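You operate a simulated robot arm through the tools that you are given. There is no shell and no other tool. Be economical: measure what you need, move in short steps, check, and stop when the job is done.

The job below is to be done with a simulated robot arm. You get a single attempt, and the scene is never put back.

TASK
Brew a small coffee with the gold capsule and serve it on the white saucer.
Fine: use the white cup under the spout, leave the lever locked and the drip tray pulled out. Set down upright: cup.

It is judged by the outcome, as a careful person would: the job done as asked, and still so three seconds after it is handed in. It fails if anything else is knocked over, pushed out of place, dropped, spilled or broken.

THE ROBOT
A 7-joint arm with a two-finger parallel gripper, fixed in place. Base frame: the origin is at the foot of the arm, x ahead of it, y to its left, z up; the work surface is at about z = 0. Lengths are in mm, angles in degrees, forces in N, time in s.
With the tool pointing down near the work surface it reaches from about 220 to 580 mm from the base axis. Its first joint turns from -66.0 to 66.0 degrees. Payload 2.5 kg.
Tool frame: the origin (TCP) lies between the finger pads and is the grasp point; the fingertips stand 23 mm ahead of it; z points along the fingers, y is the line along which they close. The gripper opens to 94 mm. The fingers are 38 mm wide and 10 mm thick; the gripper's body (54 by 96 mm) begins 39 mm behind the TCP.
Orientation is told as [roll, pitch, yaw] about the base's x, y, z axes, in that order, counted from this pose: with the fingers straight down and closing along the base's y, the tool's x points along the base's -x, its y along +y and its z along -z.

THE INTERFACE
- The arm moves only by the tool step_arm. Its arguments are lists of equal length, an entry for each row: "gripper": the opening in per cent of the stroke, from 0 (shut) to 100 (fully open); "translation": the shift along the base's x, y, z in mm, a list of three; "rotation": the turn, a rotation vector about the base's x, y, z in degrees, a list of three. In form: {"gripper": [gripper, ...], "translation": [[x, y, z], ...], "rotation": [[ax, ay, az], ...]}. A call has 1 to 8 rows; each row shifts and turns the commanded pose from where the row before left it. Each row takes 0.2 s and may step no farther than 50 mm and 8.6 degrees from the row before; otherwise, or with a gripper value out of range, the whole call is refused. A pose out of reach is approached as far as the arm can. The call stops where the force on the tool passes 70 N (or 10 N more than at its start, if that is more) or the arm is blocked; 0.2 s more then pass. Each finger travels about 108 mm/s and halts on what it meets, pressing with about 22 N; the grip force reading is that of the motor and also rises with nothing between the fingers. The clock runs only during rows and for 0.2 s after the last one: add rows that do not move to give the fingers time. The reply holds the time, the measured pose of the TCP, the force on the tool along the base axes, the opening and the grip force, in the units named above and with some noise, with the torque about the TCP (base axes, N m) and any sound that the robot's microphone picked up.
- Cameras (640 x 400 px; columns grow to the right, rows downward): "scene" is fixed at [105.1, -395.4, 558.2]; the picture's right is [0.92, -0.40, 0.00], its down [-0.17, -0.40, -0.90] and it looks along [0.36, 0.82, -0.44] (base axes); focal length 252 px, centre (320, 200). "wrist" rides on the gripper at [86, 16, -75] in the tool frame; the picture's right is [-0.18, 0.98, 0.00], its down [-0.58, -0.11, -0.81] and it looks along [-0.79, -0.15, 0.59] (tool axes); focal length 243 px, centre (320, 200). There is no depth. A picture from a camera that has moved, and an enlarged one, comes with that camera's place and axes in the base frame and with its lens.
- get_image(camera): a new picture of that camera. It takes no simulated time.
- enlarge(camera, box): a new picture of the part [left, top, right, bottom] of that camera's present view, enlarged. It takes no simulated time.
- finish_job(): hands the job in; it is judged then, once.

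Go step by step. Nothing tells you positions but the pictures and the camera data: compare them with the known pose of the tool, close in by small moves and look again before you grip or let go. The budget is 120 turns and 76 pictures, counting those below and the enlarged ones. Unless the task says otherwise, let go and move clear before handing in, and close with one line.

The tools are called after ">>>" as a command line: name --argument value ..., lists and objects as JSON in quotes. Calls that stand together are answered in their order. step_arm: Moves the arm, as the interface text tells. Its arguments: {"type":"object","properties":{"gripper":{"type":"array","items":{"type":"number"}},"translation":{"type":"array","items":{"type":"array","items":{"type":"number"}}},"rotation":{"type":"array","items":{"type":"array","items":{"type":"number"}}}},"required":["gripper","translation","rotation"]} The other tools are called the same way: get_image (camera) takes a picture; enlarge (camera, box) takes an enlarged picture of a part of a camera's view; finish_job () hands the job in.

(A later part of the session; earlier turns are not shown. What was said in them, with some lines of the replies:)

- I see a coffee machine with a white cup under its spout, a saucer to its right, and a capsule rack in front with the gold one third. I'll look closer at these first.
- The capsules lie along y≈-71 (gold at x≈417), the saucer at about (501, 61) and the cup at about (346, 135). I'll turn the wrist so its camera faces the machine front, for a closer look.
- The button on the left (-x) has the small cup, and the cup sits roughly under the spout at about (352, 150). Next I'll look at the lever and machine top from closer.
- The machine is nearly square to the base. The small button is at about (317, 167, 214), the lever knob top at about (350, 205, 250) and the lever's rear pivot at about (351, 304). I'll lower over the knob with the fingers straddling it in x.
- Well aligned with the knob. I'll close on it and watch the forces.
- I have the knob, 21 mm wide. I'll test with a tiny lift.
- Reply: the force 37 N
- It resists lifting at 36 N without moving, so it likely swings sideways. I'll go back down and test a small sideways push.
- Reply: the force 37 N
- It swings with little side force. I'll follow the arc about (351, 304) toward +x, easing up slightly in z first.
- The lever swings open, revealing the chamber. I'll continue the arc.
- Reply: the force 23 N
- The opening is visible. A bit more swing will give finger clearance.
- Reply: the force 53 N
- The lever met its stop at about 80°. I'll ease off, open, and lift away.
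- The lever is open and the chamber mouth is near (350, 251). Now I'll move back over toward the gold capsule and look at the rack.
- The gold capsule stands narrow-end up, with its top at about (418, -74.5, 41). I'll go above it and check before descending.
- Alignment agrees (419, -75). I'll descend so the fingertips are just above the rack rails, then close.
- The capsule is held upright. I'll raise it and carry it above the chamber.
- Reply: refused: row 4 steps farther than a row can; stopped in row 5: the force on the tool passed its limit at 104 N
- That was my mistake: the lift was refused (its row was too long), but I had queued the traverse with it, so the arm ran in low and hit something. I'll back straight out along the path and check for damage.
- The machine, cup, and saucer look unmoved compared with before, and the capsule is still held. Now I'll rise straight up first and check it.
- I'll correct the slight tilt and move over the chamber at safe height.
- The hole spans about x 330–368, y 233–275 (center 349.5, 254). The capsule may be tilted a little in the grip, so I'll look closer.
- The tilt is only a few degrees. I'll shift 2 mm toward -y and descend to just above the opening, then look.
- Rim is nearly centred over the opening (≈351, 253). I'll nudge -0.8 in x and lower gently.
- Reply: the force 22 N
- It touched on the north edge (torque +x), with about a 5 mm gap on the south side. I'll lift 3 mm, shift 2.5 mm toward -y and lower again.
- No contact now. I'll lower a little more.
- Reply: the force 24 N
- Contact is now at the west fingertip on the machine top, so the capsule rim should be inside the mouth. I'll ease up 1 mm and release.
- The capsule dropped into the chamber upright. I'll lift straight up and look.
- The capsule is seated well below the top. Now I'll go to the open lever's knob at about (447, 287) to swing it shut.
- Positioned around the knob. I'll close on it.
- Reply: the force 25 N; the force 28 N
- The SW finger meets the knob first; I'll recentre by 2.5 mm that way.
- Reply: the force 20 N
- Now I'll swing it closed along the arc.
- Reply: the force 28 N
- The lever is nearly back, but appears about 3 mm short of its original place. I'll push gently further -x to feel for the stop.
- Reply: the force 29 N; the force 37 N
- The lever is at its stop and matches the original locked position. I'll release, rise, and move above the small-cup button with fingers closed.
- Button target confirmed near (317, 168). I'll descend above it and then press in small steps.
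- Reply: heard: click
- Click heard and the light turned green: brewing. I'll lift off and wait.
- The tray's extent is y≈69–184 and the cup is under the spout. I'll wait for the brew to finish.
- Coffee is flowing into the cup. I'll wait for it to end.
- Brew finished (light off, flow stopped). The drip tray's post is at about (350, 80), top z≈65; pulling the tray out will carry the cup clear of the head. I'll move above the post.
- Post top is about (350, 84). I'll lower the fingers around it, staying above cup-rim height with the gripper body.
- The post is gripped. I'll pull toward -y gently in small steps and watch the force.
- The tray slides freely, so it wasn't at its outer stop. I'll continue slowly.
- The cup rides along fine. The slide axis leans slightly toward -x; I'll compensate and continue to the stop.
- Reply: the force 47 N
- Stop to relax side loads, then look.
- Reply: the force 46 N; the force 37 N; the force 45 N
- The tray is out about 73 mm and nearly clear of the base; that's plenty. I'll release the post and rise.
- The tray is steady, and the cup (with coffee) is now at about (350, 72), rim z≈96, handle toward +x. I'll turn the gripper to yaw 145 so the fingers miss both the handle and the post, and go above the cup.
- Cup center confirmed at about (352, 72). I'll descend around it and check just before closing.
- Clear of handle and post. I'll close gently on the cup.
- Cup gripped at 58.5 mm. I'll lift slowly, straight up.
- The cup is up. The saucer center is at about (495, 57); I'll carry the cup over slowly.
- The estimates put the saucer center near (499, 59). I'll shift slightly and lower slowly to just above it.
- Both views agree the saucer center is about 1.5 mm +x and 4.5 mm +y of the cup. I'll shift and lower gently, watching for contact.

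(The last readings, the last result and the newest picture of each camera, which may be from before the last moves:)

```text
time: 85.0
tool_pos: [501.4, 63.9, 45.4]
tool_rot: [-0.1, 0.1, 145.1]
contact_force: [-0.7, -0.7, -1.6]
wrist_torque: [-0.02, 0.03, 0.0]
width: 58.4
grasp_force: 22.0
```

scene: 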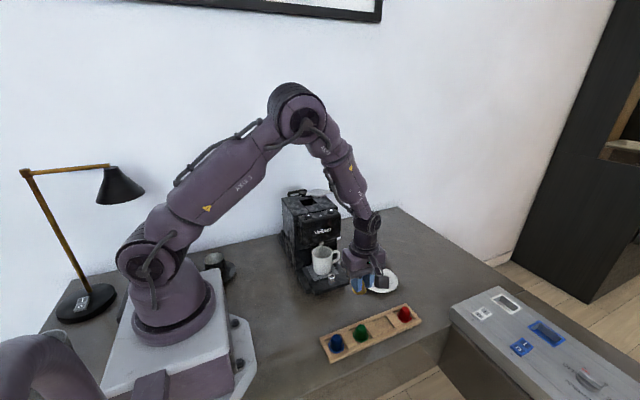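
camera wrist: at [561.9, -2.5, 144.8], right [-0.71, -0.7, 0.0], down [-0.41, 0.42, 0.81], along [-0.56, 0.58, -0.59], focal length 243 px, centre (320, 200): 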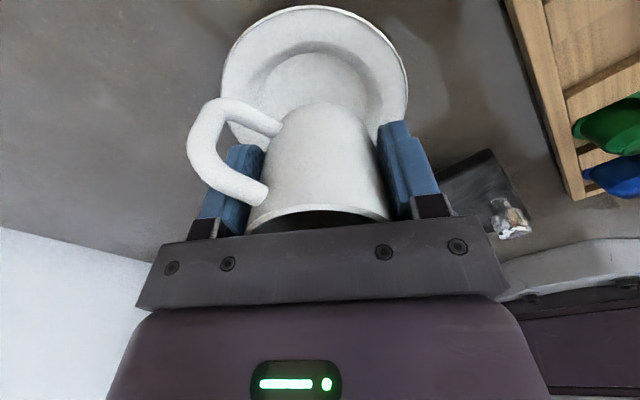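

>>> step_arm --gripper '[50, 50, 50]' --translation '[[0, 0, -1], [0, 0, -1], [0, 0, 0]]' --rotation '[[0, 0, 0], [0, 0, 0], [0, 0, 0]]'

```text
time: 85.8
tool_pos: [501.8, 64.2, 43.1]
tool_rot: [-0.1, 0.1, 145.2]
contact_force: [-0.6, 0.4, -1.8]
wrist_torque: [-0.01, 0.04, -0.02]
width: 58.0
grasp_force: 22.8
```

>>> step_arm --gripper '[50, 50, 50]' --translation '[[0, 0, -1], [0, 0, -1], [0, 0, 0]]' --rotation '[[0, 0, 0], [0, 0, 0], [0, 0, 0]]'

>>> enlarge --camera "scene" --box '[350, 235, 420, 295]'

```text
time: 86.5
tool_pos: [501.7, 64.3, 41.4]
tool_rot: [-0.2, -0.1, 145.0]
contact_force: [0.8, -0.7, -2.7]
wrist_torque: [-0.01, 0.01, -0.03]
width: 58.0
grasp_force: 22.5
```

```text
6.67 times, centred on (385, 265) of scene
camera zoom: at [105.1, -395.4, 558.2], right [0.92, -0.4, 0.0], down [-0.17, -0.4, -0.9], along [0.36, 0.82, -0.44], focal length 1683 px, centre (-113, -233)
```

zoom: 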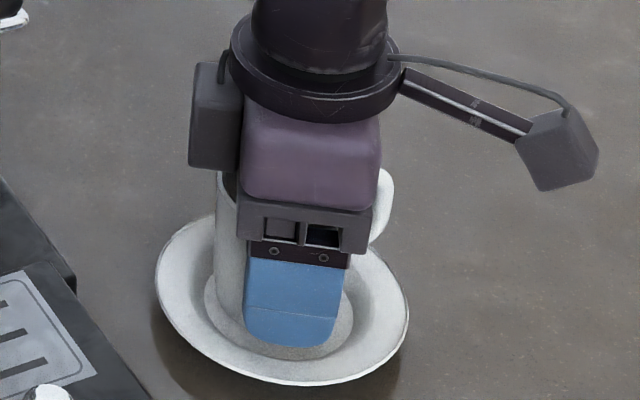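

>>> step_arm --gripper '[50, 50, 50]' --translation '[[0, 0, -1], [0, 0, -1], [0, 0, 0]]' --rotation '[[0, 0, 0], [0, 0, 0], [0, 0, 0]]'

```text
time: 87.3
tool_pos: [501.4, 64.8, 39.5]
tool_rot: [-0.1, 0.0, 145.0]
contact_force: [0.0, -0.1, -1.5]
wrist_torque: [-0.01, 0.03, -0.01]
width: 58.3
grasp_force: 22.2
```

>>> step_arm --gripper '[50, 50, 50]' --translation '[[0, 0, -1], [0, 0, -1], [0, 0, 0]]' --rotation '[[0, 0, 0], [0, 0, 0], [0, 0, 0]]'

```text
time: 88.2
tool_pos: [501.9, 65.9, 38.7]
tool_rot: [-0.2, 0.1, 145.0]
contact_force: [-2.3, 0.5, 13.9]
wrist_torque: [0.06, 0.03, 0.01]
width: 58.1
grasp_force: 22.1
```

Contact at 14 N with almost no torque: the cup's bottom is on the saucer. I'll ease off and open slowly, slightly.

>>> step_arm --gripper '[55, 60, 63, 65, 67, 67]' --translation '[[0, 0, 0.8], [0, 0, 0], [0, 0, 0], [0, 0, 0], [0, 0, 0.5], [0, 0, 0]]' --rotation '[[0, 0, 0], [0, 0, 0], [0, 0, 0], [0, 0, 0], [0, 0, 0], [0, 0, 0]]'

>>> enlarge --camera "scene" --box '[350, 235, 420, 295]'

```text
time: 89.5
tool_pos: [499.8, 63.8, 39.3]
tool_rot: [-0.1, 0.0, 145.0]
contact_force: [0.2, -0.5, -0.7]
wrist_torque: [-0.01, -0.01, 0.02]
width: 63.0
grasp_force: 0.1
```

```text
6.67 times, centred on (385, 265) of scene
camera zoom: at [105.1, -395.4, 558.2], right [0.92, -0.4, 0.0], down [-0.17, -0.4, -0.9], along [0.36, 0.82, -0.44], focal length 1683 px, centre (-113, -233)
```

zoom: 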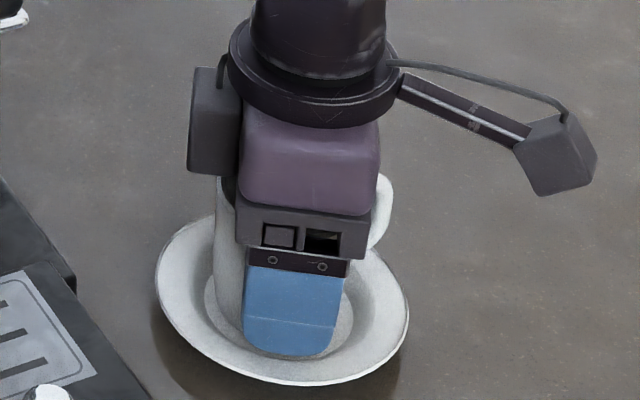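

Released, and the cup stands on the saucer. I'll rise straight up.

>>> step_arm --gripper '[69, 70, 70, 70, 70, 70, 70, 70]' --translation '[[0, 0, 2], [0, 0, 5], [0, 0, 10], [0, 0, 20], [0, 0, 30], [0, 0, 45], [0, 0, 45], [0, -40, 25]]' --rotation '[[0, 0, 0], [0, 0, 0], [0, 0, 0], [0, 0, 0], [0, 0, 0], [0, 0, 0], [0, 0, 0], [0, 0, 0]]'

>>> step_arm --gripper '[70, 70, 70, 70, 70, 70]' --translation '[[0, -30, 30], [-20, -30, 30], [-20, -30, 30], [-20, -30, 30], [0, 0, 0], [0, 0, 0]]' --rotation '[[0, 0, 0], [0, 0, 0], [0, 0, 0], [0, 0, 0], [0, 0, 0], [0, 0, 0]]'

>>> get_image --camera "scene"

```text
time: 91.3
tool_pos: [501.3, 25.0, 221.1]
tool_rot: [-0.1, 0.0, 144.9]
contact_force: [-0.2, -0.2, -0.5]
wrist_torque: [0.03, 0.01, 0.01]
width: 65.8
grasp_force: 0.2
```

```text
time: 92.8
tool_pos: [440.8, -94.8, 340.0]
tool_rot: [-0.1, -0.1, 145.0]
contact_force: [0.2, -0.4, 0.1]
wrist_torque: [-0.01, 0.03, -0.03]
width: 65.8
grasp_force: 0.0
```

```text
1 pictures are left
```

scene: 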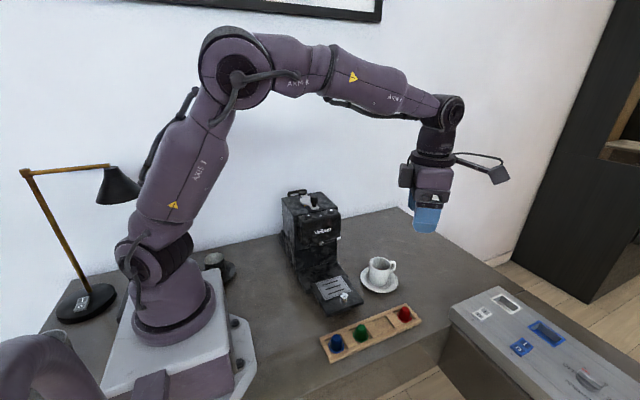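

The cup stands upright on the saucer, the tray is out, the lever is locked and everything else is in place. I'll take one last close check.

>>> enlarge --camera "scene" --box '[275, 185, 425, 315]'

```text
3.08 times, centred on (350, 250) of scene
camera zoom: at [105.1, -395.4, 558.2], right [0.92, -0.4, 0.0], down [-0.17, -0.4, -0.9], along [0.36, 0.82, -0.44], focal length 777 px, centre (228, 46)
```

zoom: 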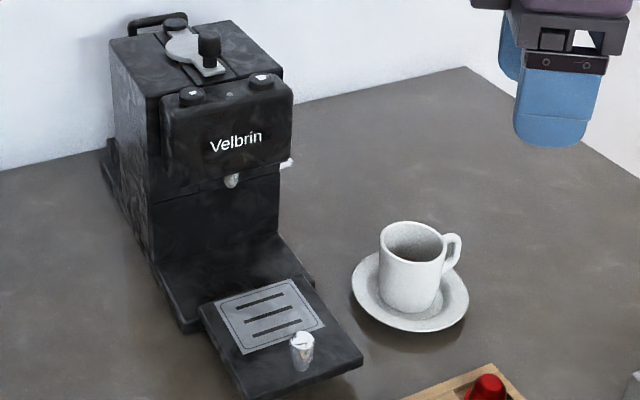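

The close view confirms it: the coffee is in the upright cup on the saucer, the lever is locked, and the tray is out. I'm handing in.

>>> finish_job

```text
The job is handed in.
```

The small coffee from the gold capsule is in the white cup, standing upright on the white saucer, with the lever locked and the drip tray pulled out. While carrying the capsule, the arm ran into something near the machine front (104 N), but the pictures afterwards showed nothing moved, dropped or spilled.
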